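You operate a simulated robot arm through the tools that you are given. There is no shell and no other tool.

You run a simulated robot arm. Do the job below in one go: nothing can be reset, and whatever is moved stays where it is left.

TASK
Swap the white sash's white window handle for the brown one.
Fine: shut both of its clamps first; the old handle goes into a free block of the handle rack; the new spindle goes right down the square hole.

The check looks at the end state, three seconds after you hand in, the way a careful person would. Anything else that was tipped, shoved, dropped, spilled or broken makes it a failure.

THE ROBOT
A 7-joint arm with a two-finger parallel gripper, fixed in place. Base frame: the origin is at the foot of the arm, x ahead of it, y to its left, z up; the work surface is at about z = 0.86. Lengths are in m, angles in degrees, forces in N, time in s.
Its first joint turns from -149.0 to 149.0 degrees. Payload 3.43 kg.
The tool frame sits at the grasp point between the pads (the TCP): z along the fingers, y along the line on which they close. The tips reach 0.03 m beyond it. The gripper opens to 0.094 m. The fingers are 0.028 m wide and 0.01 m thick; the gripper's body (0.05 by 0.096 m) begins 0.055 m behind the TCP.
Orientation is told as [roll, pitch, yaw] about the base's x, y, z axes, in that order, counted from this pose: with the fingers straight down and closing along the base's y, the tool's x points along the base's -x, its y along +y and its z along -z.

THE INTERFACE
- The arm moves only by the tool move_arm. Its argument "commands" is a list of rows, each an object (a shift or turn left out is 0, a gripper value left out holds the last) with "delta_pos": the shift along the tool's x, y, z in m, a list of three; "delta_rot": the turn, a rotation vector about the tool's x, y, z in degrees, a list of three; "hand": the finger opening in m, from 0 to 0.094. In form: [{"delta_pos": [dx, dy, dz], "delta_rot": [wx, wy, wz], "hand": hand}, ...]. A call has 1 to 20 rows; each row is the pose to reach, as a shift and turn from the pose commanded when the call began, along the tool's axes at that moment. A row lasts 0.2 s, in which the tool goes at most 0.05 m and 8.6 degrees; a call with a longer step from one row to the next is refused whole, and so is a gripper value outside its range. A pose out of reach is approached as far as the arm can. The call stops where the force on the tool passes 40 N (or 10 N more than at its start, if that is more) or the arm is blocked; 0.2 s more then pass. The fingers move at their own pace (about 0.045 m/s each) and stop on an object; they squeeze with about 42 N. The grip force told is the motor's: it shows also when the fingers shut on nothing. Time passes only in rows, and 0.2 s behind the last, so rows that repeat a pose let the fingers close. It gives the time, the measured TCP pose, the force on the tool (base axes), the opening and the grip force at its end, in the units of the frame above (readings bear some noise), with the torque about the TCP (base axes, N m) and any sound that the robot's microphone picked up.
- Cameras (640 x 400 px; columns grow to the right, rows downward): "scene" is fixed at [0.3973, 0.6508, 1.5304]; the picture's right is [-0.27, -0.96, 0.00], its down [-0.73, 0.20, -0.65] and it looks along [0.63, -0.18, -0.76] (base axes); focal length 284 px, centre (320, 200). "wrist" rides on the gripper at [0.076, 0.014, -0.103] in the tool frame; the picture's right is [-0.18, 0.98, 0.00], its down [-0.75, -0.14, -0.64] and it looks along [-0.63, -0.12, 0.77] (tool axes); focal length 243 px, centre (320, 200). There is no depth. A picture from a camera that has moved, and an enlarged one, comes with that camera's place and axes in the base frame and with its lens.
- get_image(camera): a new picture of that camera. It takes no simulated time.
- close_up(camera, box): a new picture of the part [left, top, right, bottom] of that camera's present view, enlarged. It takes no simulated time.
- job_done(): hands the job in; it is judged then, once.

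Places have to be worked out from the pictures, the camera data and where the tool is seen. Open the gripper and draw the arm clear of the work before you hand the job in, unless the task says otherwise.

The tools are called after "Call:" as name(argument=value, ...) on one line, values as JSON. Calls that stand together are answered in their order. move_arm: Moves the arm, as the interface text tells. Its arguments: {"type":"object","properties":{"commands":{"type":"array"}},"required":["commands"]} The other tools are called the same way: get_image (camera) takes a picture; close_up (camera, box) takes an enlarged picture of a part of a camera's view; job_done () hands the job in.

At the start:

```text
clock: 0.0
tcp_pos: [0.9603, 0.2357, 1.1746]
ee_rot: [-0.1, 0.0, 0.0]
ft_force: [0.8, -0.4, -0.9]
wrist_torque: [-0.02, -0.05, 0.01]
opening: 0.094
grip_force: 0.2
```

scene: 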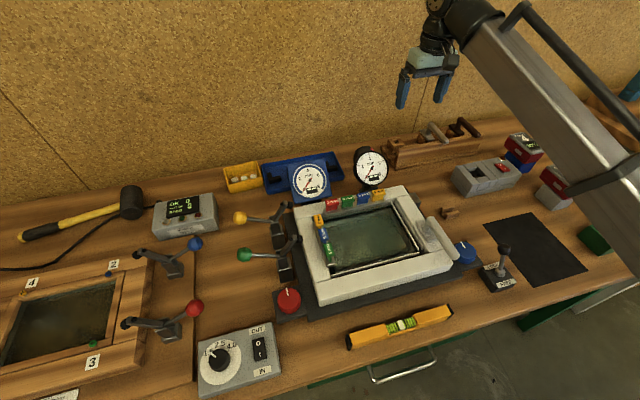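
wrist: 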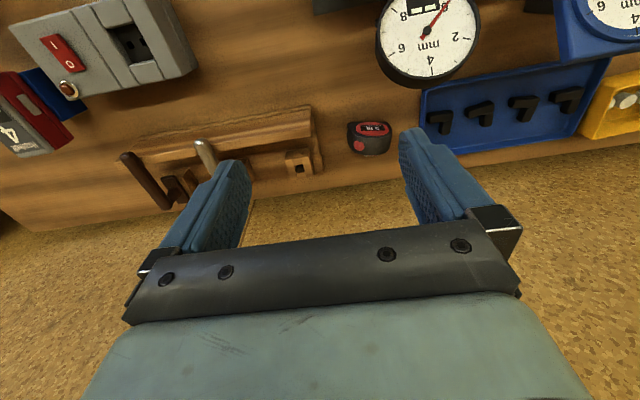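

I begin by looking closely at the scene: the white sash in the middle, the clamps at its left (yellow, green) and the handle rack at the back right.

Call:
close_up(camera="scene", box=[220, 180, 480, 340])

Call:
close_up(camera="scene", box=[360, 100, 560, 225])

Call:
close_up(camera="scene", box=[0, 200, 320, 400])

Call:
close_up(camera="wrist", box=[100, 80, 400, 220])

```text
2.46 times, centred on (350, 260) of scene
camera zoom: at [0.3973, 0.6508, 1.5304], right [-0.27, -0.96, 0.0], down [-0.73, 0.2, -0.65], along [0.63, -0.18, -0.76], focal length 698 px, centre (246, 52)
```

zoom: 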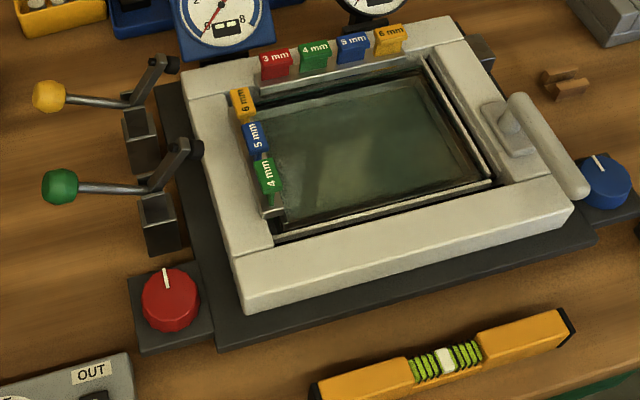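

```text
3.20 times, centred on (460, 162) of scene
camera zoom: at [0.3973, 0.6508, 1.5304], right [-0.27, -0.96, 0.0], down [-0.73, 0.2, -0.65], along [0.63, -0.18, -0.76], focal length 908 px, centre (-128, 320)
```

zoom: 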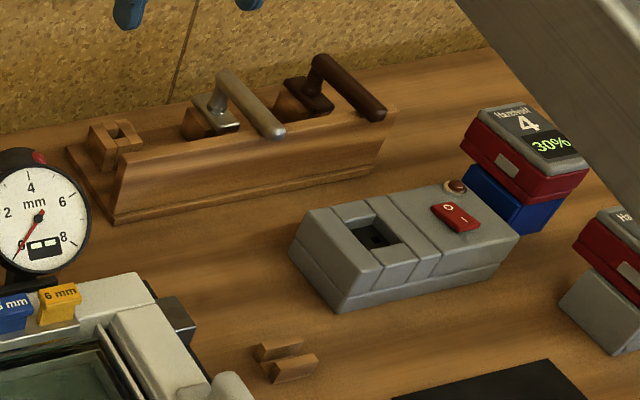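

```text
2.00 times, centred on (160, 300) of scene
camera zoom: at [0.3973, 0.6508, 1.5304], right [-0.27, -0.96, 0.0], down [-0.73, 0.2, -0.65], along [0.63, -0.18, -0.76], focal length 567 px, centre (640, 0)
```

zoom: 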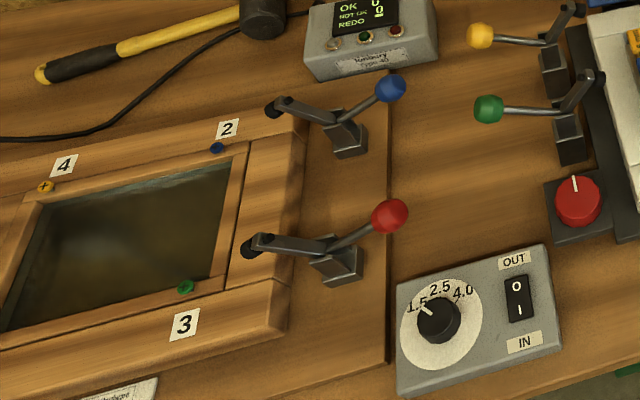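

```text
2.13 times, centred on (250, 150) of wrist
camera zoom: at [0.8841, 0.2518, 1.2769], right [0.18, 0.98, 0.0], down [0.75, -0.14, 0.64], along [0.63, -0.12, -0.77], focal length 518 px, centre (469, 307)
```

zoom: 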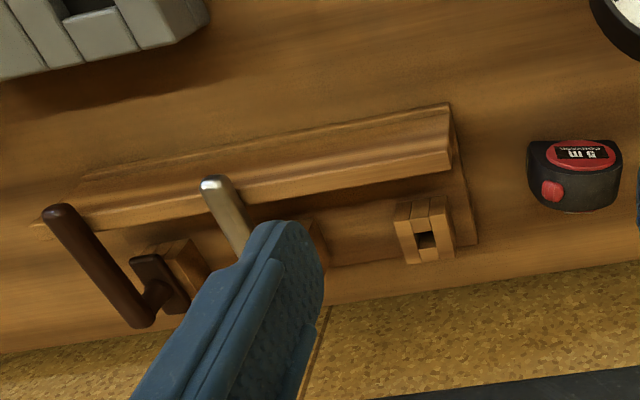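

The white sash has open yellow and green clamps at its +y edge. The white handle's grip points toward the robot, the brown handle is at the far right of the rack and the free block is at the rack's left end. I take enlarged views to measure these.

Call:
close_up(camera="wrist", box=[110, 100, 270, 220])

Call:
close_up(camera="wrist", box=[250, 110, 400, 210])

Call:
close_up(camera="scene", box=[225, 195, 315, 295])

Call:
close_up(camera="scene", box=[390, 200, 480, 280])

Call:
close_up(camera="scene", box=[375, 110, 495, 175])

```text
3.33 times, centred on (190, 160) of wrist
camera zoom: at [0.8841, 0.2518, 1.2769], right [0.18, 0.98, 0.0], down [0.75, -0.14, 0.64], along [0.63, -0.12, -0.77], focal length 809 px, centre (753, 333)
```

zoom: 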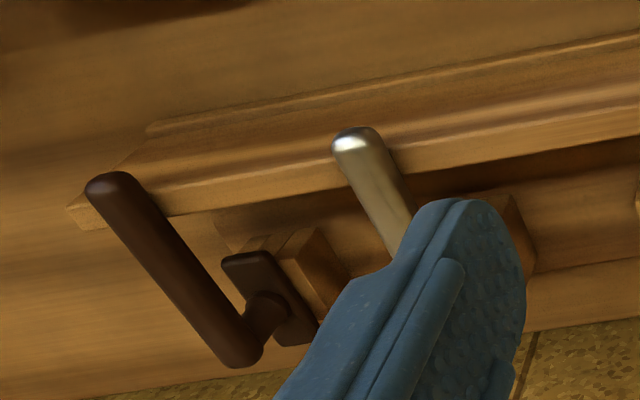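

```text
4.00 times, centred on (325, 160) of wrist
camera zoom: at [0.8841, 0.2518, 1.2769], right [0.18, 0.98, 0.0], down [0.75, -0.14, 0.64], along [0.63, -0.12, -0.77], focal length 970 px, centre (300, 360)
```

zoom: 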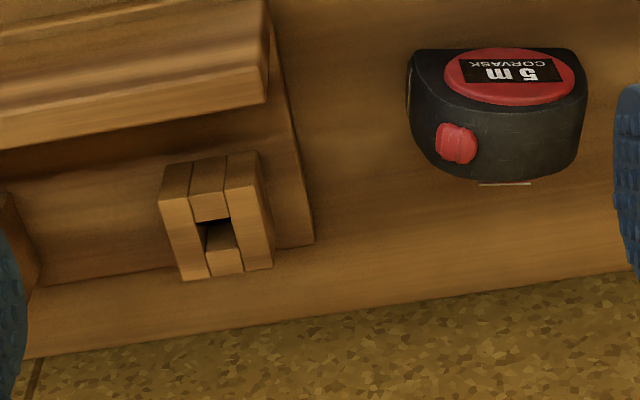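

```text
4.00 times, centred on (270, 245) of scene
camera zoom: at [0.3973, 0.6508, 1.5304], right [-0.27, -0.96, 0.0], down [-0.73, 0.2, -0.65], along [0.63, -0.18, -0.76], focal length 1135 px, centre (520, 20)
```

zoom: 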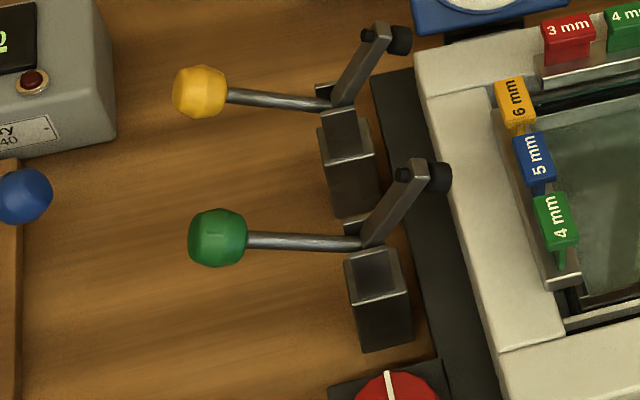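

```text
5.00 times, centred on (435, 240) of scene
camera zoom: at [0.3973, 0.6508, 1.5304], right [-0.27, -0.96, 0.0], down [-0.73, 0.2, -0.65], along [0.63, -0.18, -0.76], focal length 1418 px, centre (-255, 0)
```

zoom: 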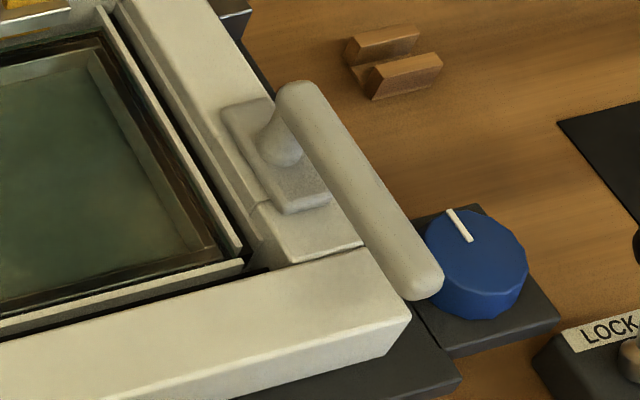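

```text
5.33 times, centred on (435, 142) of scene
camera zoom: at [0.3973, 0.6508, 1.5304], right [-0.27, -0.96, 0.0], down [-0.73, 0.2, -0.65], along [0.63, -0.18, -0.76], focal length 1513 px, centre (-293, 507)
```

zoom: 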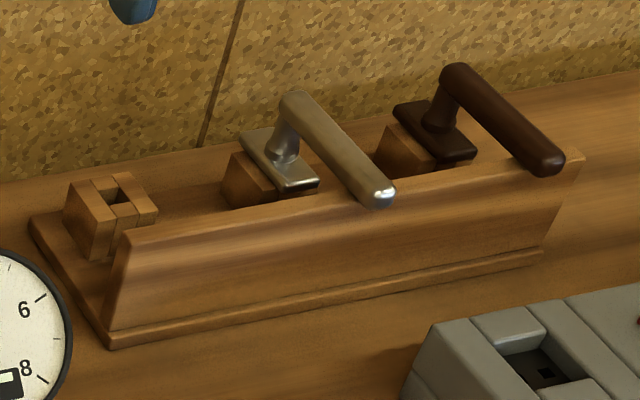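

Before touching anything I want a closer look at the clamps. I move the tool high over to about (0.70, 0.60, 1.15), where the path is clear.

Call:
move_arm(commands=[{"delta_pos": [0.026, 0.0364, 0.0]}, {"delta_pos": [0.052, 0.0728, 0.0]}, {"delta_pos": [0.078, 0.1092, 0.0]}, {"delta_pos": [0.104, 0.1456, 0.0]}, {"delta_pos": [0.13, 0.182, 0.0]}, {"delta_pos": [0.156, 0.2184, 0.0]}, {"delta_pos": [0.182, 0.2548, 0.0]}, {"delta_pos": [0.208, 0.2912, 0.0]}, {"delta_pos": [0.234, 0.3276, 0.0]}, {"delta_pos": [0.26, 0.364, 0.025]}, {"delta_pos": [0.26, 0.364, 0.025]}])

Call:
get_image(camera="wrist")

Call:
get_image(camera="scene")

```text
refused: row 10 steps farther than a row can; nothing moved
```

```text
taken
camera wrist: at [0.8841, 0.2518, 1.2769], right [0.18, 0.98, 0.0], down [0.75, -0.14, 0.64], along [0.63, -0.12, -0.77], focal length 243 px, centre (320, 200)
```

wrist: 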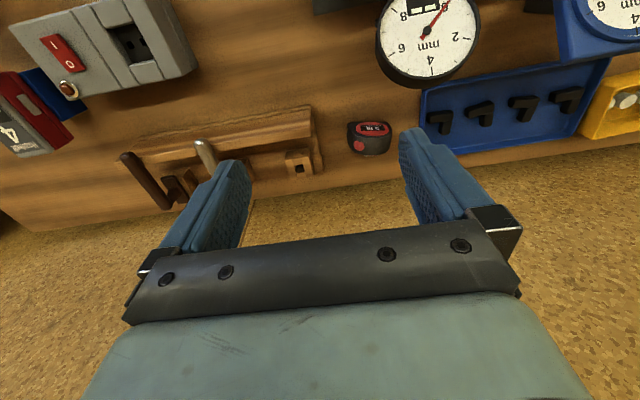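

```text
taken
```

scene: 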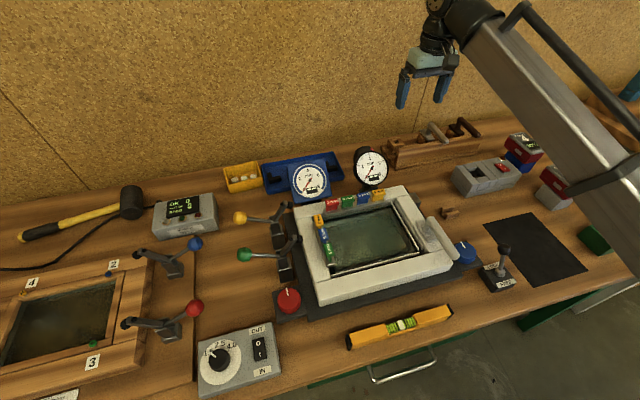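

The call was refused because its last step was slightly too long. I send the same motion again with even steps.

Call:
move_arm(commands=[{"delta_pos": [0.026, 0.0364, 0.0025]}, {"delta_pos": [0.052, 0.0728, 0.005]}, {"delta_pos": [0.078, 0.1092, 0.0075]}, {"delta_pos": [0.104, 0.1456, 0.01]}, {"delta_pos": [0.13, 0.182, 0.0125]}, {"delta_pos": [0.156, 0.2184, 0.015]}, {"delta_pos": [0.182, 0.2548, 0.0175]}, {"delta_pos": [0.208, 0.2912, 0.02]}, {"delta_pos": [0.234, 0.3276, 0.0225]}, {"delta_pos": [0.26, 0.364, 0.025]}, {"delta_pos": [0.26, 0.364, 0.025]}])

Call:
get_image(camera="wrist")

Call:
get_image(camera="scene")

```text
clock: 2.4
tcp_pos: [0.6991, 0.6012, 1.1504]
ee_rot: [0.1, 0.0, -0.1]
ft_force: [0.7, -0.1, 0.2]
wrist_torque: [-0.03, -0.02, 0.02]
opening: 0.0938
grip_force: 0.1
```

```text
taken
camera wrist: at [0.6234, 0.6161, 1.252], right [0.18, 0.98, 0.0], down [0.75, -0.14, 0.64], along [0.63, -0.12, -0.77], focal length 243 px, centre (320, 200)
```

wrist: 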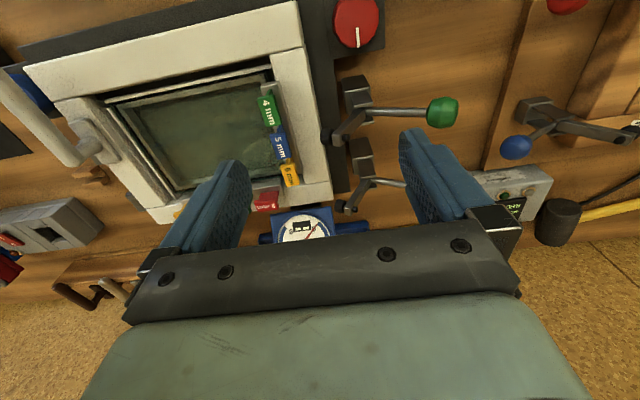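

```text
taken
```

scene: 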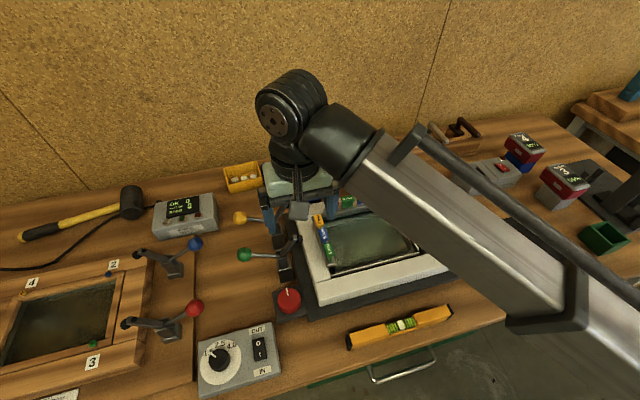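

The wrist camera now shows both clamps. I enlarge it so I can triangulate against the scene camera.

Call:
close_up(camera="wrist", box=[310, 60, 470, 220])

Call:
close_up(camera="wrist", box=[0, 60, 220, 220])

Call:
close_up(camera="scene", box=[225, 160, 345, 290])

```text
2.50 times, centred on (390, 140) of wrist
camera zoom: at [0.6234, 0.6161, 1.252], right [0.18, 0.98, 0.0], down [0.75, -0.14, 0.64], along [0.63, -0.12, -0.77], focal length 606 px, centre (145, 350)
```

zoom: 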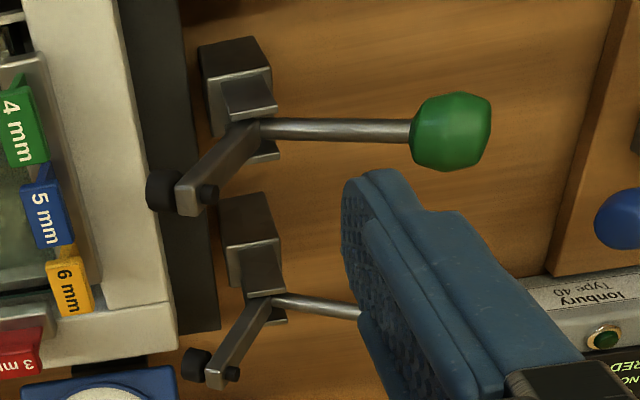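

```text
2.50 times, centred on (110, 140) of wrist
camera zoom: at [0.6234, 0.6161, 1.252], right [0.18, 0.98, 0.0], down [0.75, -0.14, 0.64], along [0.63, -0.12, -0.77], focal length 606 px, centre (845, 350)
```

zoom: 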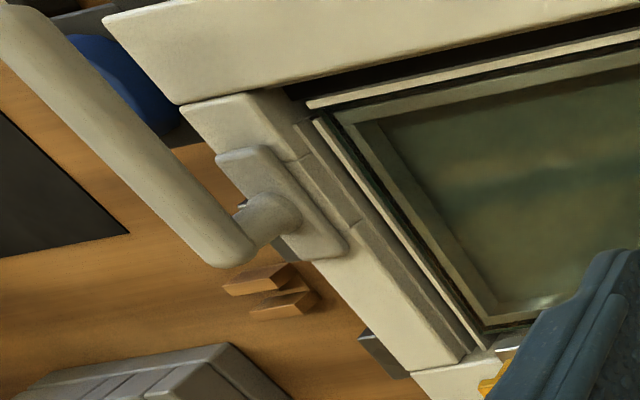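

```text
3.08 times, centred on (285, 225) of scene
camera zoom: at [0.3973, 0.6508, 1.5304], right [-0.27, -0.96, 0.0], down [-0.73, 0.2, -0.65], along [0.63, -0.18, -0.76], focal length 873 px, centre (428, 123)
```

zoom: 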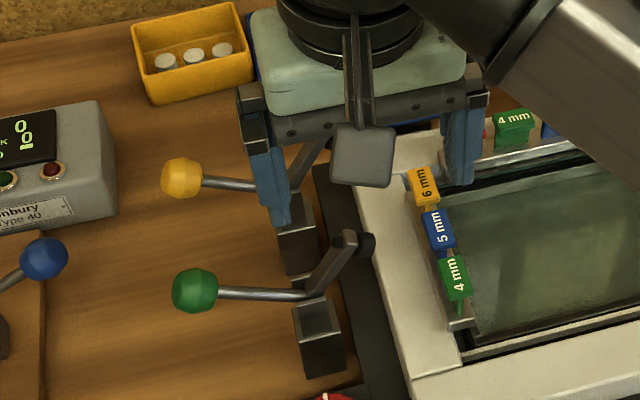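

Triangulating, the green clamp's hinge is at about (0.733, 0.650, 0.973). Its ball is at (0.734, 0.722, 1.004), and its arm rises to (0.733, 0.616, 1.026), about 57° up and leaning toward the sash. I will put the closed fingertips in the V between arm and rod and sweep the arm down onto the sash. First I close the hand and roll the tool 30° above the V.

Call:
move_arm(commands=[{"delta_pos": [-0.008, 0.008, 0.005], "delta_rot": [-7.5, 0, 0], "hand": 0.0}, {"delta_pos": [-0.016, 0.016, 0.01], "delta_rot": [-15, 0, 0], "hand": 0.0}, {"delta_pos": [-0.025, 0.024, 0.02], "delta_rot": [-22.5, 0, 0], "hand": 0.0}, {"delta_pos": [-0.034, 0.034, 0.03], "delta_rot": [-30, 0, 0], "hand": 0.0}, {"delta_pos": [-0.034, 0.034, 0.03], "delta_rot": [-30, 0, 0], "hand": 0.0}, {"delta_pos": [-0.034, 0.034, 0.03], "delta_rot": [-30, 0, 0], "hand": 0.0}])

Call:
get_image(camera="wrist")

Call:
get_image(camera="scene")

```text
clock: 3.8
tcp_pos: [0.7328, 0.6343, 1.1198]
ee_rot: [30.1, 0.0, 0.0]
ft_force: [0.4, -0.1, 0.1]
wrist_torque: [-0.03, 0.02, -0.01]
opening: 0.0
grip_force: 25.8
```

```text
taken
camera wrist: at [0.6573, 0.5968, 1.2155], right [0.18, 0.85, 0.49], down [0.75, -0.44, 0.49], along [0.63, 0.28, -0.72], focal length 243 px, centre (320, 200)
```

wrist: 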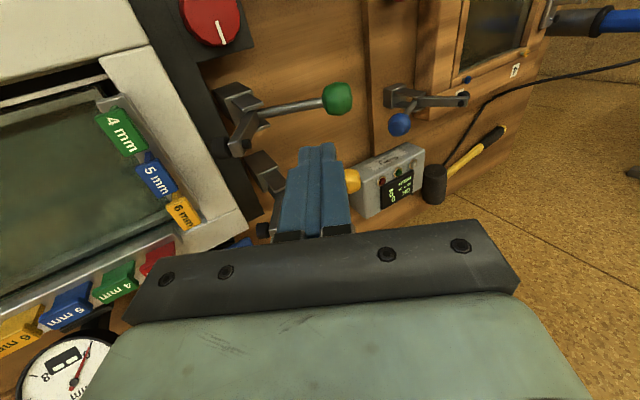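

```text
taken
```

scene: 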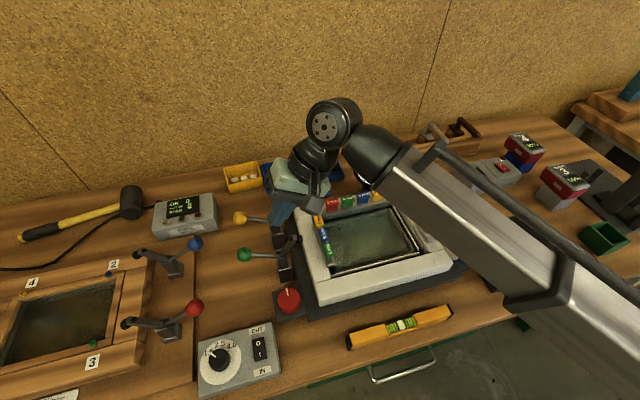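

The tool is above the V. I enlarge both views once more to refine the hinge and arm before I go down.

Call:
close_up(camera="wrist", box=[190, 70, 370, 250])

Call:
close_up(camera="scene", box=[225, 170, 345, 290])

```text
2.22 times, centred on (280, 160) of wrist
camera zoom: at [0.6573, 0.5968, 1.2155], right [0.18, 0.85, 0.49], down [0.75, -0.44, 0.49], along [0.63, 0.28, -0.72], focal length 539 px, centre (409, 289)
```

zoom: 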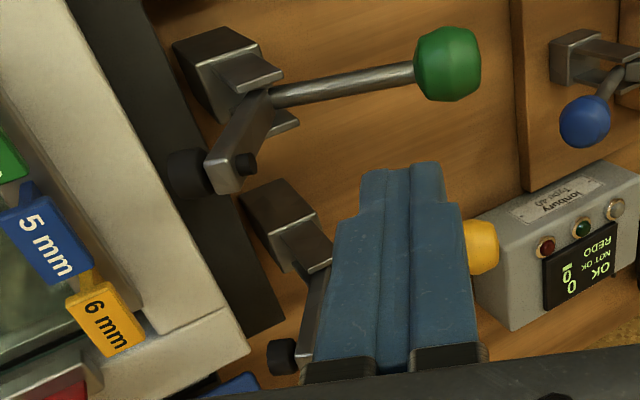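

```text
3.33 times, centred on (285, 230) of scene
camera zoom: at [0.3973, 0.6508, 1.5304], right [-0.27, -0.96, 0.0], down [-0.73, 0.2, -0.65], along [0.63, -0.18, -0.76], focal length 946 px, centre (437, 100)
```

zoom: 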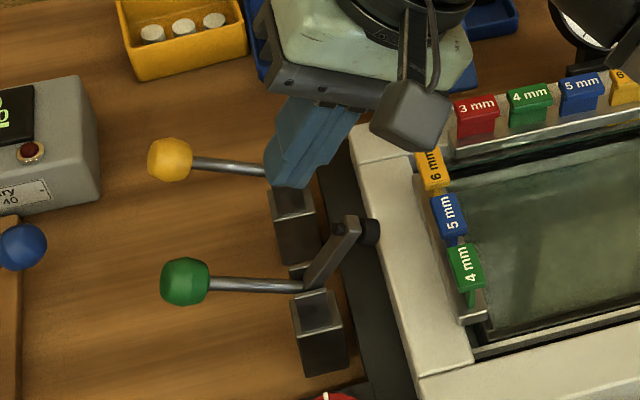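

The measurements agree. I lower the fingertips into the V to about (0.733, 0.652, 1.018), just behind the arm.

Call:
move_arm(commands=[{"delta_pos": [0, -0.0118, 0.0224]}, {"delta_pos": [0, -0.0236, 0.0449]}, {"delta_pos": [0, -0.0354, 0.0673]}, {"delta_pos": [0, -0.0354, 0.0673]}])

Call:
close_up(camera="wrist", box=[190, 50, 430, 250])

Call:
close_up(camera="scene", box=[225, 170, 345, 290])

```text
clock: 4.8
tcp_pos: [0.7326, 0.637, 1.0432]
ee_rot: [30.0, -0.1, -0.1]
ft_force: [0.2, 0.2, -0.1]
wrist_torque: [0.02, 0.01, 0.0]
opening: 0.0
grip_force: 33.0
```

```text
2.00 times, centred on (310, 150) of wrist
camera zoom: at [0.658, 0.5997, 1.1385], right [0.18, 0.85, 0.49], down [0.75, -0.44, 0.49], along [0.63, 0.28, -0.72], focal length 485 px, centre (340, 300)
```

zoom: 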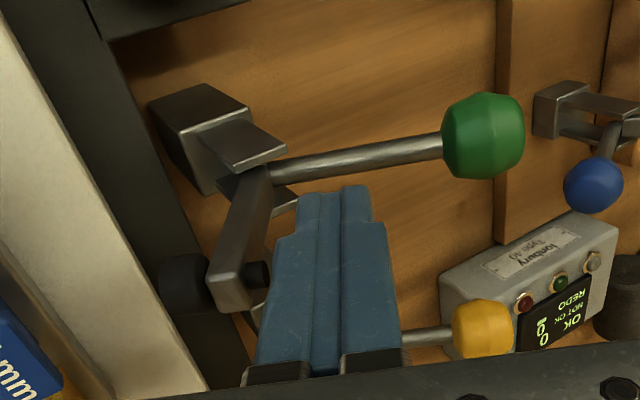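

```text
3.33 times, centred on (285, 230) of scene
camera zoom: at [0.3973, 0.6508, 1.5304], right [-0.27, -0.96, 0.0], down [-0.73, 0.2, -0.65], along [0.63, -0.18, -0.76], focal length 946 px, centre (437, 100)
```

zoom: 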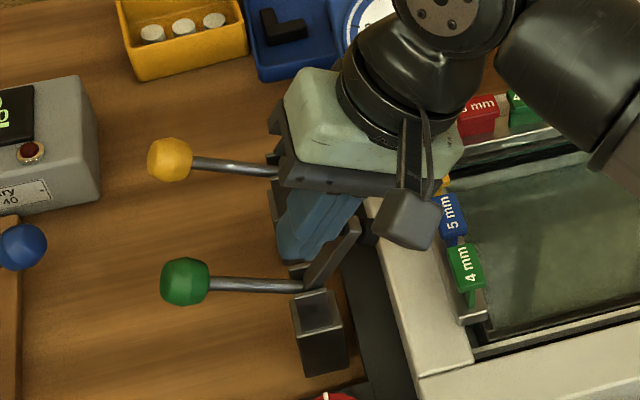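

The fingertip sits in the V at the arm's x. I sweep it toward -y and down along the arm's arc to fold the green clamp shut.

Call:
move_arm(commands=[{"delta_pos": [0, -0.0049, -0.0034]}, {"delta_pos": [0, -0.0099, -0.0069]}, {"delta_pos": [0, -0.0166, -0.0073]}, {"delta_pos": [0, -0.0236, -0.0071]}, {"delta_pos": [0, -0.0309, -0.0045]}, {"delta_pos": [0, -0.0382, -0.001]}, {"delta_pos": [0, -0.0441, 0.004]}, {"delta_pos": [0, -0.0498, 0.0096]}, {"delta_pos": [0, -0.0498, 0.0096]}])

Call:
close_up(camera="wrist", box=[190, 50, 430, 250])

Call:
close_up(camera="scene", box=[225, 170, 345, 290])

```text
clock: 6.8
tcp_pos: [0.7331, 0.6004, 1.0101]
ee_rot: [30.0, 0.0, 0.0]
ft_force: [0.2, -0.4, 0.6]
wrist_torque: [-0.01, -0.02, 0.01]
opening: 0.0
grip_force: 33.0
```

```text
2.00 times, centred on (310, 150) of wrist
camera zoom: at [0.6581, 0.5616, 1.1054], right [0.18, 0.85, 0.49], down [0.75, -0.44, 0.49], along [0.63, 0.28, -0.72], focal length 485 px, centre (340, 300)
```

zoom: 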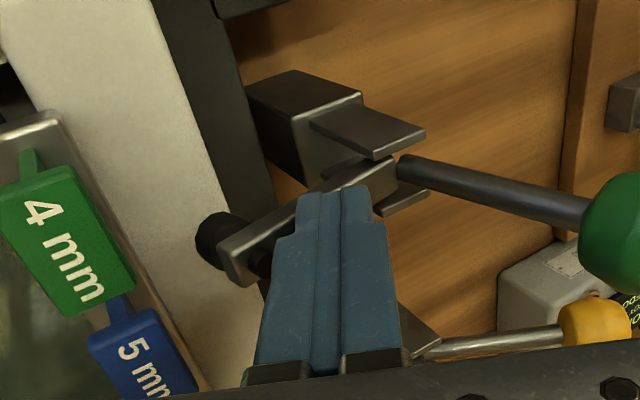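

```text
3.33 times, centred on (285, 230) of scene
camera zoom: at [0.3973, 0.6508, 1.5304], right [-0.27, -0.96, 0.0], down [-0.73, 0.2, -0.65], along [0.63, -0.18, -0.76], focal length 946 px, centre (437, 100)
```

zoom: 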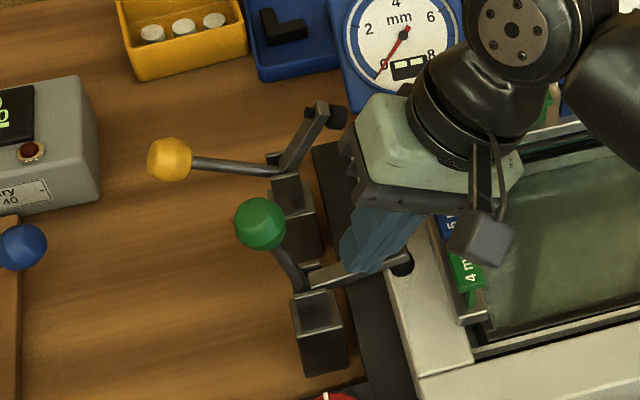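

The green clamp swung down nearly flat with little force. I keep pressing down in small steps until the pad meets the sash.

Call:
move_arm(commands=[{"delta_pos": [0, -0.0015, 0.0026]}, {"delta_pos": [0, -0.003, 0.0052]}, {"delta_pos": [0, -0.0045, 0.0078]}, {"delta_pos": [0, -0.006, 0.0104]}, {"delta_pos": [0, -0.0075, 0.013]}])

Call:
close_up(camera="wrist", box=[190, 50, 430, 250])

Call:
close_up(camera="scene", box=[225, 170, 345, 290])

```text
clock: 8.1
tcp_pos: [0.7338, 0.5996, 1.0012]
ee_rot: [30.5, 0.0, -0.1]
ft_force: [-2.9, -5.5, 16.1]
wrist_torque: [-0.07, 0.21, 0.03]
opening: 0.0
grip_force: 33.1
stopped in row 5: the force on the tool passed its limit at 45 N (the readings are from after the stop); the commanded pose is now the measured one
```

```text
2.00 times, centred on (310, 150) of wrist
camera zoom: at [0.6576, 0.5607, 1.096], right [0.18, 0.85, 0.5], down [0.75, -0.45, 0.48], along [0.63, 0.29, -0.72], focal length 485 px, centre (340, 300)
```

zoom: 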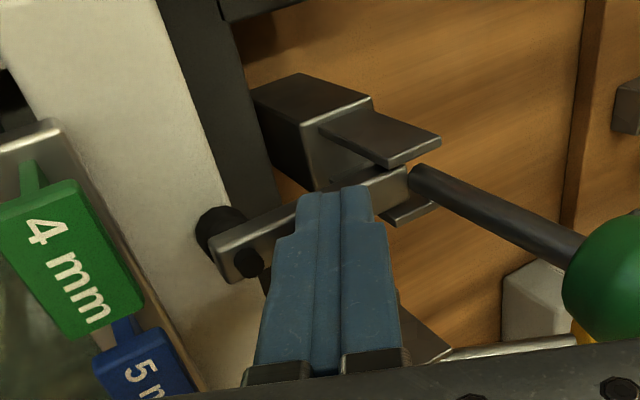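

```text
3.33 times, centred on (285, 230) of scene
camera zoom: at [0.3973, 0.6508, 1.5304], right [-0.27, -0.96, 0.0], down [-0.73, 0.2, -0.65], along [0.63, -0.18, -0.76], focal length 946 px, centre (437, 100)
```

zoom: 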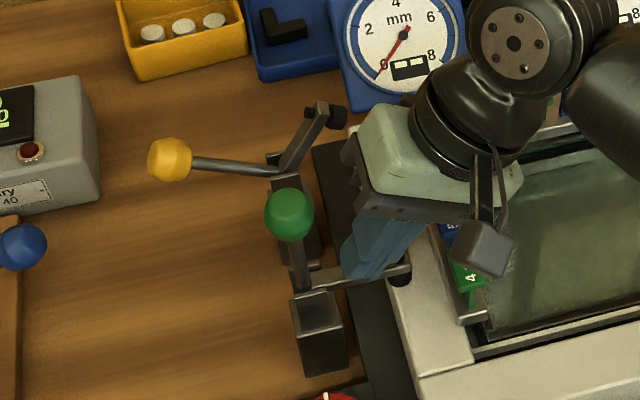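

The push stopped at 45 N with the arm flat, the pad on the sash and the ball upright. I raise the tool to see whether the clamp stays shut.

Call:
move_arm(commands=[{"delta_pos": [0, 0.005, -0.0087]}, {"delta_pos": [0, 0.0075, -0.035]}, {"delta_pos": [0, 0.01, -0.07]}, {"delta_pos": [0, 0.01, -0.11]}, {"delta_pos": [0, 0.01, -0.11]}])

Call:
get_image(camera="wrist")

Call:
get_image(camera="scene")

```text
clock: 9.3
tcp_pos: [0.7344, 0.5531, 1.0981]
ee_rot: [30.4, -0.1, -0.1]
ft_force: [0.1, 0.0, -0.7]
wrist_torque: [-0.01, 0.0, -0.01]
opening: 0.0003
grip_force: 33.2
```

```text
taken
camera wrist: at [0.658, 0.515, 1.1933], right [0.18, 0.85, 0.5], down [0.75, -0.45, 0.48], along [0.63, 0.29, -0.72], focal length 243 px, centre (320, 200)
```

wrist: 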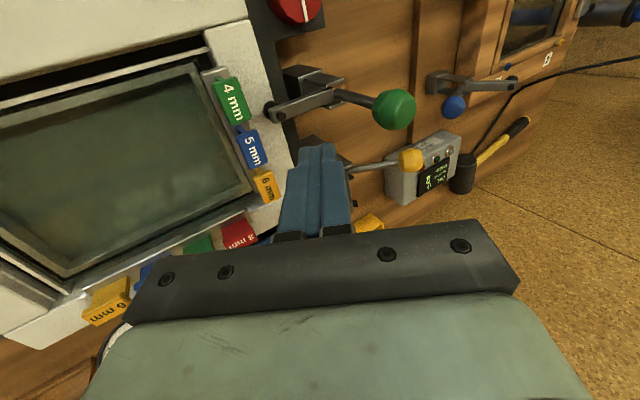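

```text
taken
```

scene: 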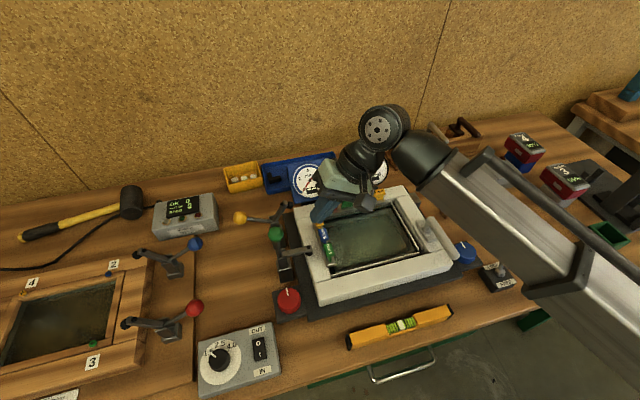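

The green clamp stays shut. By the same geometry the yellow clamp lies exactly 0.10 m further in x, with its hinge at about (0.833, 0.650, 0.973). I move above its V with the same tilt.

Call:
move_arm(commands=[{"delta_pos": [0, 0.0162, -0.0276], "delta_rot": [0.4, 0, 0]}, {"delta_pos": [-0.033, 0.0395, -0.0139], "delta_rot": [0.4, 0, 0]}, {"delta_pos": [-0.066, 0.0628, -0.0003], "delta_rot": [0.4, 0, 0]}, {"delta_pos": [-0.0986, 0.084, 0.0167], "delta_rot": [0.4, 0, 0]}, {"delta_pos": [-0.0986, 0.084, 0.0167], "delta_rot": [0.4, 0, 0]}])

Call:
close_up(camera="wrist", box=[190, 50, 430, 250])

Call:
get_image(camera="scene")

```text
clock: 10.5
tcp_pos: [0.8335, 0.6346, 1.128]
ee_rot: [30.1, -0.1, 0.0]
ft_force: [-0.6, 0.6, -0.5]
wrist_torque: [0.0, -0.01, 0.01]
opening: 0.0
grip_force: 32.8
```

```text
2.00 times, centred on (310, 150) of wrist
camera zoom: at [0.7576, 0.5965, 1.2229], right [0.18, 0.85, 0.49], down [0.75, -0.44, 0.49], along [0.63, 0.28, -0.72], focal length 485 px, centre (340, 300)
```

zoom: 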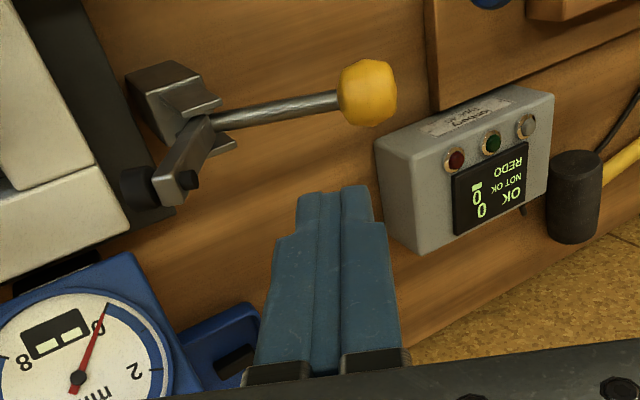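

```text
taken
```

scene: 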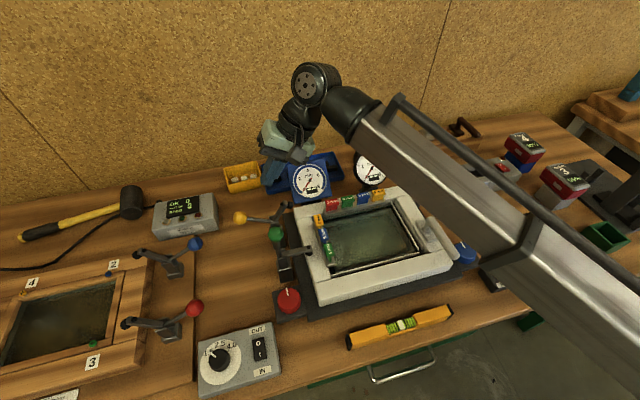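

The pose is reachable and the wrist view puts the yellow ball at (0.835, 0.722, 1.004), as expected. I lower the fingertips into its V.

Call:
move_arm(commands=[{"delta_pos": [0, -0.0134, 0.0249]}, {"delta_pos": [0, -0.0268, 0.0498]}, {"delta_pos": [0, -0.0402, 0.0747]}, {"delta_pos": [0, -0.0402, 0.0747]}])

Call:
close_up(camera="wrist", box=[190, 50, 430, 250])

Call:
close_up(camera="scene", box=[225, 150, 345, 270])

```text
clock: 11.5
tcp_pos: [0.8321, 0.6361, 1.0429]
ee_rot: [30.1, -0.1, 0.0]
ft_force: [-0.9, -0.3, 0.6]
wrist_torque: [-0.03, 0.01, -0.01]
opening: 0.0
grip_force: 33.4
```

```text
2.00 times, centred on (310, 150) of wrist
camera zoom: at [0.7574, 0.5987, 1.138], right [0.18, 0.85, 0.49], down [0.75, -0.44, 0.49], along [0.63, 0.28, -0.72], focal length 485 px, centre (340, 300)
```

zoom: 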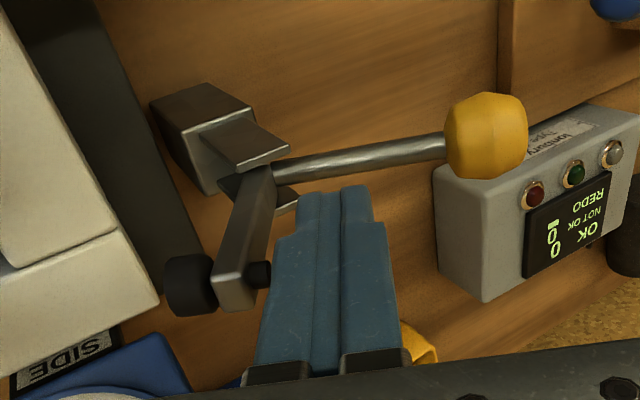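

```text
3.33 times, centred on (285, 210) of scene
camera zoom: at [0.3973, 0.6508, 1.5304], right [-0.27, -0.96, 0.0], down [-0.73, 0.2, -0.65], along [0.63, -0.18, -0.76], focal length 946 px, centre (437, 167)
```

zoom: 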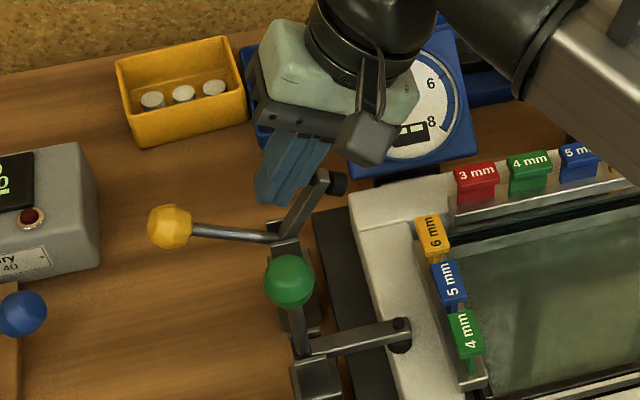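

The picture matches the green case. I make the same sweep for the yellow clamp.

Call:
move_arm(commands=[{"delta_pos": [0, -0.0049, -0.0034]}, {"delta_pos": [0, -0.0099, -0.0069]}, {"delta_pos": [0, -0.0166, -0.0073]}, {"delta_pos": [0, -0.0236, -0.0071]}, {"delta_pos": [0, -0.0309, -0.0045]}, {"delta_pos": [0, -0.0382, -0.001]}, {"delta_pos": [0, -0.0441, 0.004]}, {"delta_pos": [0, -0.0498, 0.0096]}, {"delta_pos": [0, -0.0513, 0.0122]}, {"delta_pos": [0, -0.0528, 0.0148]}, {"delta_pos": [0, -0.0543, 0.0174]}, {"delta_pos": [0, -0.0558, 0.02]}, {"delta_pos": [0, -0.0573, 0.0226]}])

Call:
close_up(camera="wrist", box=[190, 50, 430, 250])

Call:
close_up(camera="scene", box=[225, 150, 345, 270])

```text
clock: 14.3
tcp_pos: [0.8323, 0.5994, 1.0015]
ee_rot: [30.3, -0.3, -0.1]
ft_force: [-5.2, -4.6, 13.3]
wrist_torque: [-0.11, 0.23, 0.04]
opening: 0.0001
grip_force: 32.8
stopped in row 13: the force on the tool passed its limit at 43 N (the readings are from after the stop); the commanded pose is now the measured one
```

```text
2.00 times, centred on (310, 150) of wrist
camera zoom: at [0.7567, 0.5598, 1.0958], right [0.18, 0.85, 0.5], down [0.75, -0.45, 0.49], along [0.64, 0.29, -0.72], focal length 485 px, centre (340, 300)
```

zoom: 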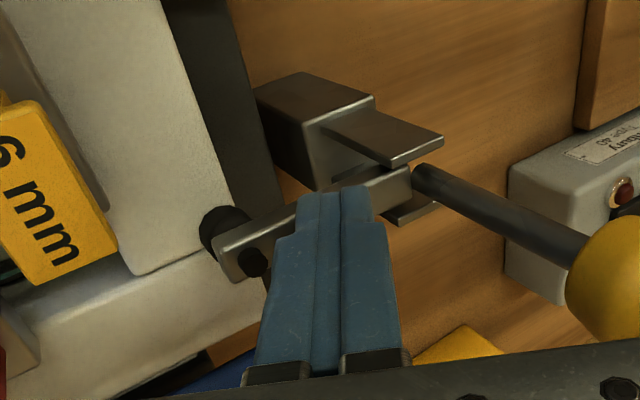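

```text
3.33 times, centred on (285, 210) of scene
camera zoom: at [0.3973, 0.6508, 1.5304], right [-0.27, -0.96, 0.0], down [-0.73, 0.2, -0.65], along [0.63, -0.18, -0.76], focal length 946 px, centre (437, 167)
```

zoom: 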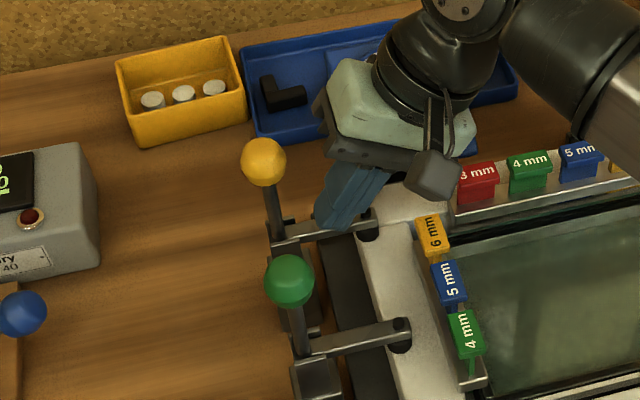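

Both clamps are now shut, with their balls upright and pads on the sash. I raise the tool clear, open the hand and roll back to vertical.

Call:
move_arm(commands=[{"delta_pos": [0, 0.005, -0.0087]}, {"delta_pos": [0, 0.0075, -0.035]}, {"delta_pos": [0, 0.01, -0.07]}, {"delta_pos": [0, 0.01, -0.115]}, {"delta_pos": [0, 0.01, -0.15]}, {"delta_pos": [0, 0.01, -0.15]}])

Call:
get_image(camera="scene")

```text
clock: 15.7
tcp_pos: [0.8319, 0.5315, 1.1334]
ee_rot: [30.3, -0.4, 0.0]
ft_force: [0.0, -0.6, 0.8]
wrist_torque: [0.0, -0.02, 0.05]
opening: 0.0002
grip_force: 33.2
```

```text
taken
```

scene: 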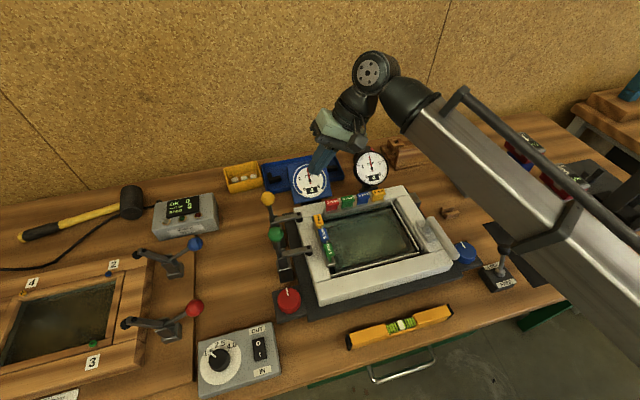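

The clamps hold and the dials now show readings. I roll upright, open the hand and move over toward the rack to survey the free block and the handles closely.

Call:
move_arm(commands=[{"delta_pos": [-0.0109, -0.0337, -0.0219], "delta_rot": [3.37, 0, 0], "hand": 0.094}, {"delta_pos": [-0.0218, -0.0675, -0.0437], "delta_rot": [6.74, 0, 0], "hand": 0.094}, {"delta_pos": [-0.0327, -0.1012, -0.0656], "delta_rot": [10.1, 0, 0], "hand": 0.094}, {"delta_pos": [-0.0436, -0.135, -0.0874], "delta_rot": [13.5, 0, 0], "hand": 0.094}, {"delta_pos": [-0.0545, -0.1687, -0.1093], "delta_rot": [16.8, 0, 0], "hand": 0.094}, {"delta_pos": [-0.0654, -0.2024, -0.1312], "delta_rot": [20.2, 0, 0], "hand": 0.094}, {"delta_pos": [-0.0763, -0.2362, -0.153], "delta_rot": [23.6, 0, 0], "hand": 0.094}, {"delta_pos": [-0.0872, -0.2699, -0.1749], "delta_rot": [27.0, 0, 0], "hand": 0.094}, {"delta_pos": [-0.0981, -0.3037, -0.1967], "delta_rot": [30.3, 0, 0], "hand": 0.094}, {"delta_pos": [-0.0981, -0.3037, -0.1967], "delta_rot": [30.3, 0, 0], "hand": 0.094}])

Call:
get_image(camera="wrist")

Call:
get_image(camera="scene")

```text
clock: 17.9
tcp_pos: [0.9307, 0.1696, 1.1506]
ee_rot: [0.0, -0.3, 0.0]
ft_force: [0.4, -0.5, -0.4]
wrist_torque: [0.0, -0.01, 0.01]
opening: 0.0937
grip_force: 0.0
```

```text
taken
camera wrist: at [0.8546, 0.1842, 1.2516], right [0.19, 0.98, 0.0], down [0.75, -0.14, 0.65], along [0.63, -0.12, -0.76], focal length 243 px, centre (320, 200)
```

wrist: 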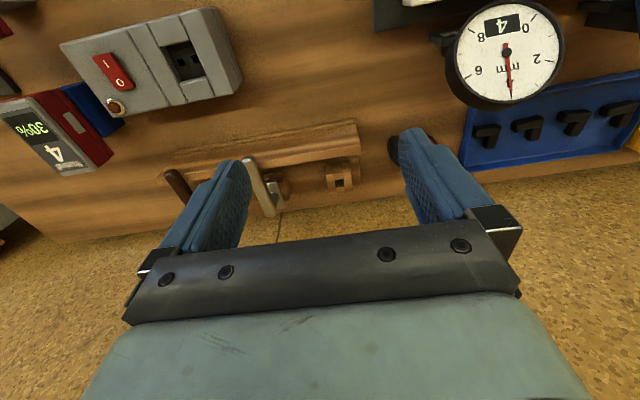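

```text
taken
```

scene: 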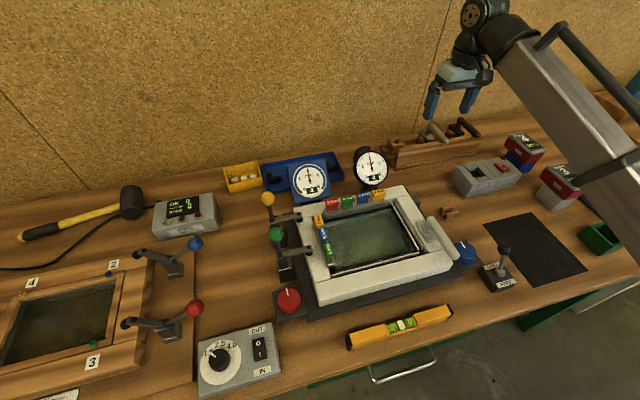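

I enlarge the rack from here. I will then take a second viewpoint lower and nearer.

Call:
close_up(camera="wrist", box=[230, 110, 380, 220])

Call:
move_arm(commands=[{"delta_pos": [-0.013, 0, 0.033], "delta_rot": [0, 0.3, 0]}, {"delta_pos": [-0.027, 0, 0.067], "delta_rot": [0, 0.3, 0]}, {"delta_pos": [-0.04, 0, 0.1], "delta_rot": [0, 0.3, 0]}, {"delta_pos": [-0.04, 0, 0.1], "delta_rot": [0, 0.3, 0]}])

Call:
get_image(camera="wrist")

Call:
close_up(camera="wrist", box=[250, 110, 410, 220])

```text
3.64 times, centred on (305, 165) of wrist
camera zoom: at [0.8546, 0.1842, 1.2516], right [0.19, 0.98, 0.0], down [0.75, -0.14, 0.65], along [0.63, -0.12, -0.76], focal length 882 px, centre (374, 327)
```

zoom: 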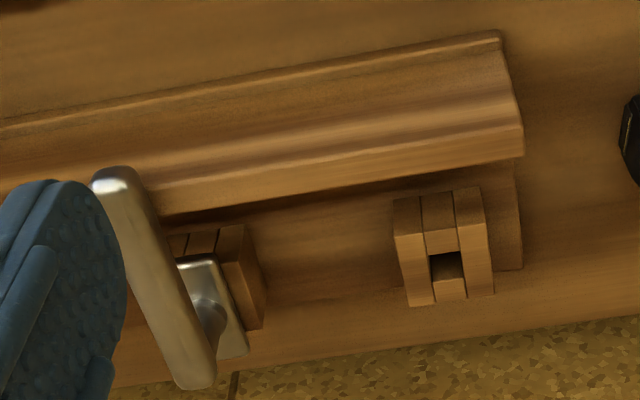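

```text
clock: 18.9
tcp_pos: [0.9705, 0.1702, 1.0499]
ee_rot: [0.0, 0.0, -0.1]
ft_force: [-1.0, 0.7, 0.6]
wrist_torque: [0.05, 0.01, -0.02]
opening: 0.0939
grip_force: 0.1
```

```text
taken
camera wrist: at [0.8962, 0.1854, 1.152], right [0.19, 0.98, 0.0], down [0.75, -0.14, 0.64], along [0.63, -0.12, -0.77], focal length 243 px, centre (320, 200)
```

wrist: 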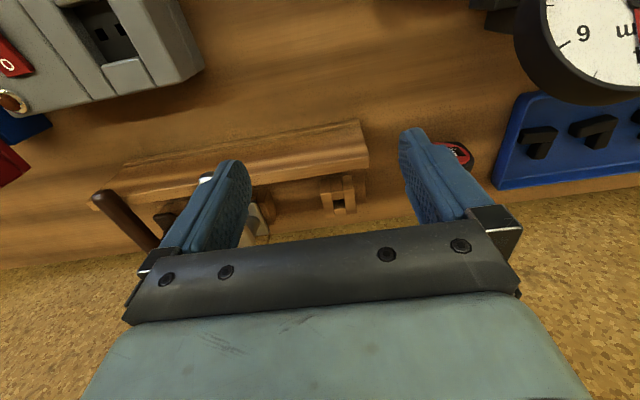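

```text
3.64 times, centred on (330, 165) of wrist
camera zoom: at [0.8962, 0.1854, 1.152], right [0.19, 0.98, 0.0], down [0.75, -0.14, 0.64], along [0.63, -0.12, -0.77], focal length 882 px, centre (284, 327)
```

zoom: 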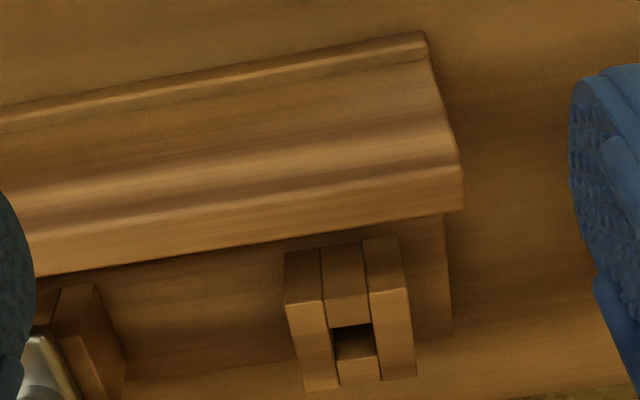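

Triangulation puts the free hole at about (1.106, 0.172, 0.911). The front board's top is at z ≈ 0.944 over x 1.02–1.035, and the rack lies almost square to the base axes. The white grip runs along -x at y ≈ 0.284, z ≈ 0.984, with its spindle axis at x ≈ 0.717. Placing it needs a tool pitched about 30° outward, so I first test that reach above the free block without touching anything.

Call:
move_arm(commands=[{"delta_pos": [-0.0215, 0, 0.0], "delta_rot": [0, -7.5, 0], "hand": 0.05}, {"delta_pos": [-0.043, 0, 0.0], "delta_rot": [0, -15, 0], "hand": 0.05}, {"delta_pos": [-0.0645, 0.001, 0.0], "delta_rot": [0, -22.5, 0], "hand": 0.05}, {"delta_pos": [-0.086, 0.0013, 0.0], "delta_rot": [0, -30, 0], "hand": 0.05}, {"delta_pos": [-0.086, 0.0013, 0.02], "delta_rot": [0, -30, 0], "hand": 0.05}, {"delta_pos": [-0.086, 0.0013, 0.04], "delta_rot": [0, -30, 0], "hand": 0.05}, {"delta_pos": [-0.086, 0.0013, 0.04], "delta_rot": [0, -30, 0], "hand": 0.05}])

Call:
get_image(camera="wrist")

Call:
get_image(camera="scene")

```text
clock: 20.5
tcp_pos: [1.0557, 0.1699, 1.0106]
ee_rot: [0.1, -30.0, -0.1]
ft_force: [0.0, -0.2, 0.4]
wrist_torque: [-0.01, -0.01, -0.01]
opening: 0.0499
grip_force: 0.1
```

```text
taken
camera wrist: at [0.9401, 0.1862, 1.0605], right [0.16, 0.98, 0.09], down [0.33, -0.14, 0.93], along [0.93, -0.12, -0.35], focal length 243 px, centre (320, 200)
```

wrist: 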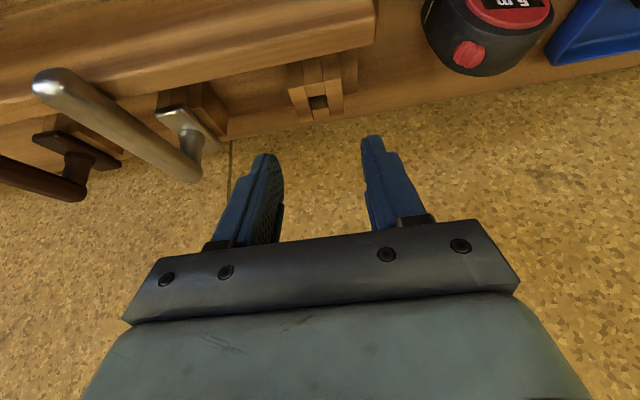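

```text
taken
```

scene: 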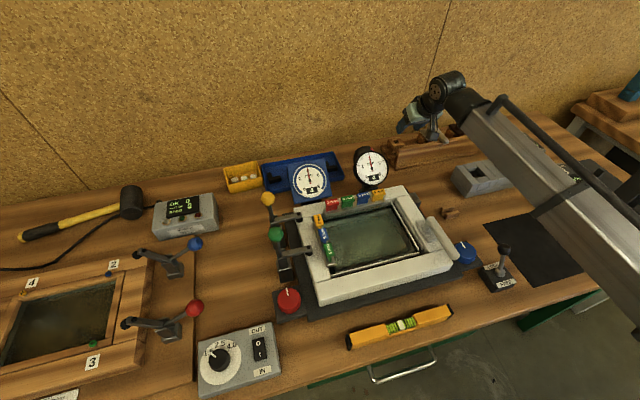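

The pitched pose is reachable. This lower camera angle also improves triangulation of the hole and handles, so I enlarge it.

Call:
close_up(camera="wrist", box=[250, 30, 400, 150])

Call:
close_up(camera="wrist", box=[0, 50, 250, 210])

```text
3.33 times, centred on (325, 90) of wrist
camera zoom: at [0.9401, 0.1862, 1.0605], right [0.16, 0.98, 0.09], down [0.33, -0.14, 0.93], along [0.93, -0.12, -0.35], focal length 809 px, centre (303, 567)
```

zoom: 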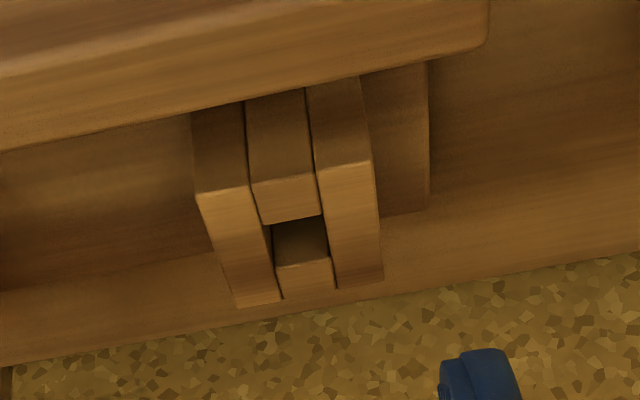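

```text
2.50 times, centred on (125, 130) of wrist
camera zoom: at [0.9401, 0.1862, 1.0605], right [0.16, 0.98, 0.09], down [0.33, -0.14, 0.93], along [0.93, -0.12, -0.35], focal length 606 px, centre (808, 375)
```

zoom: 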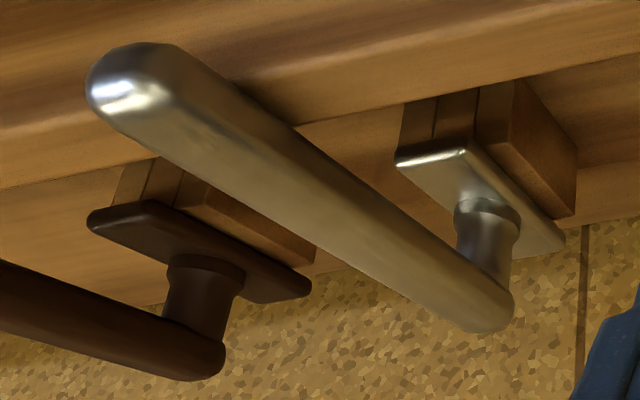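

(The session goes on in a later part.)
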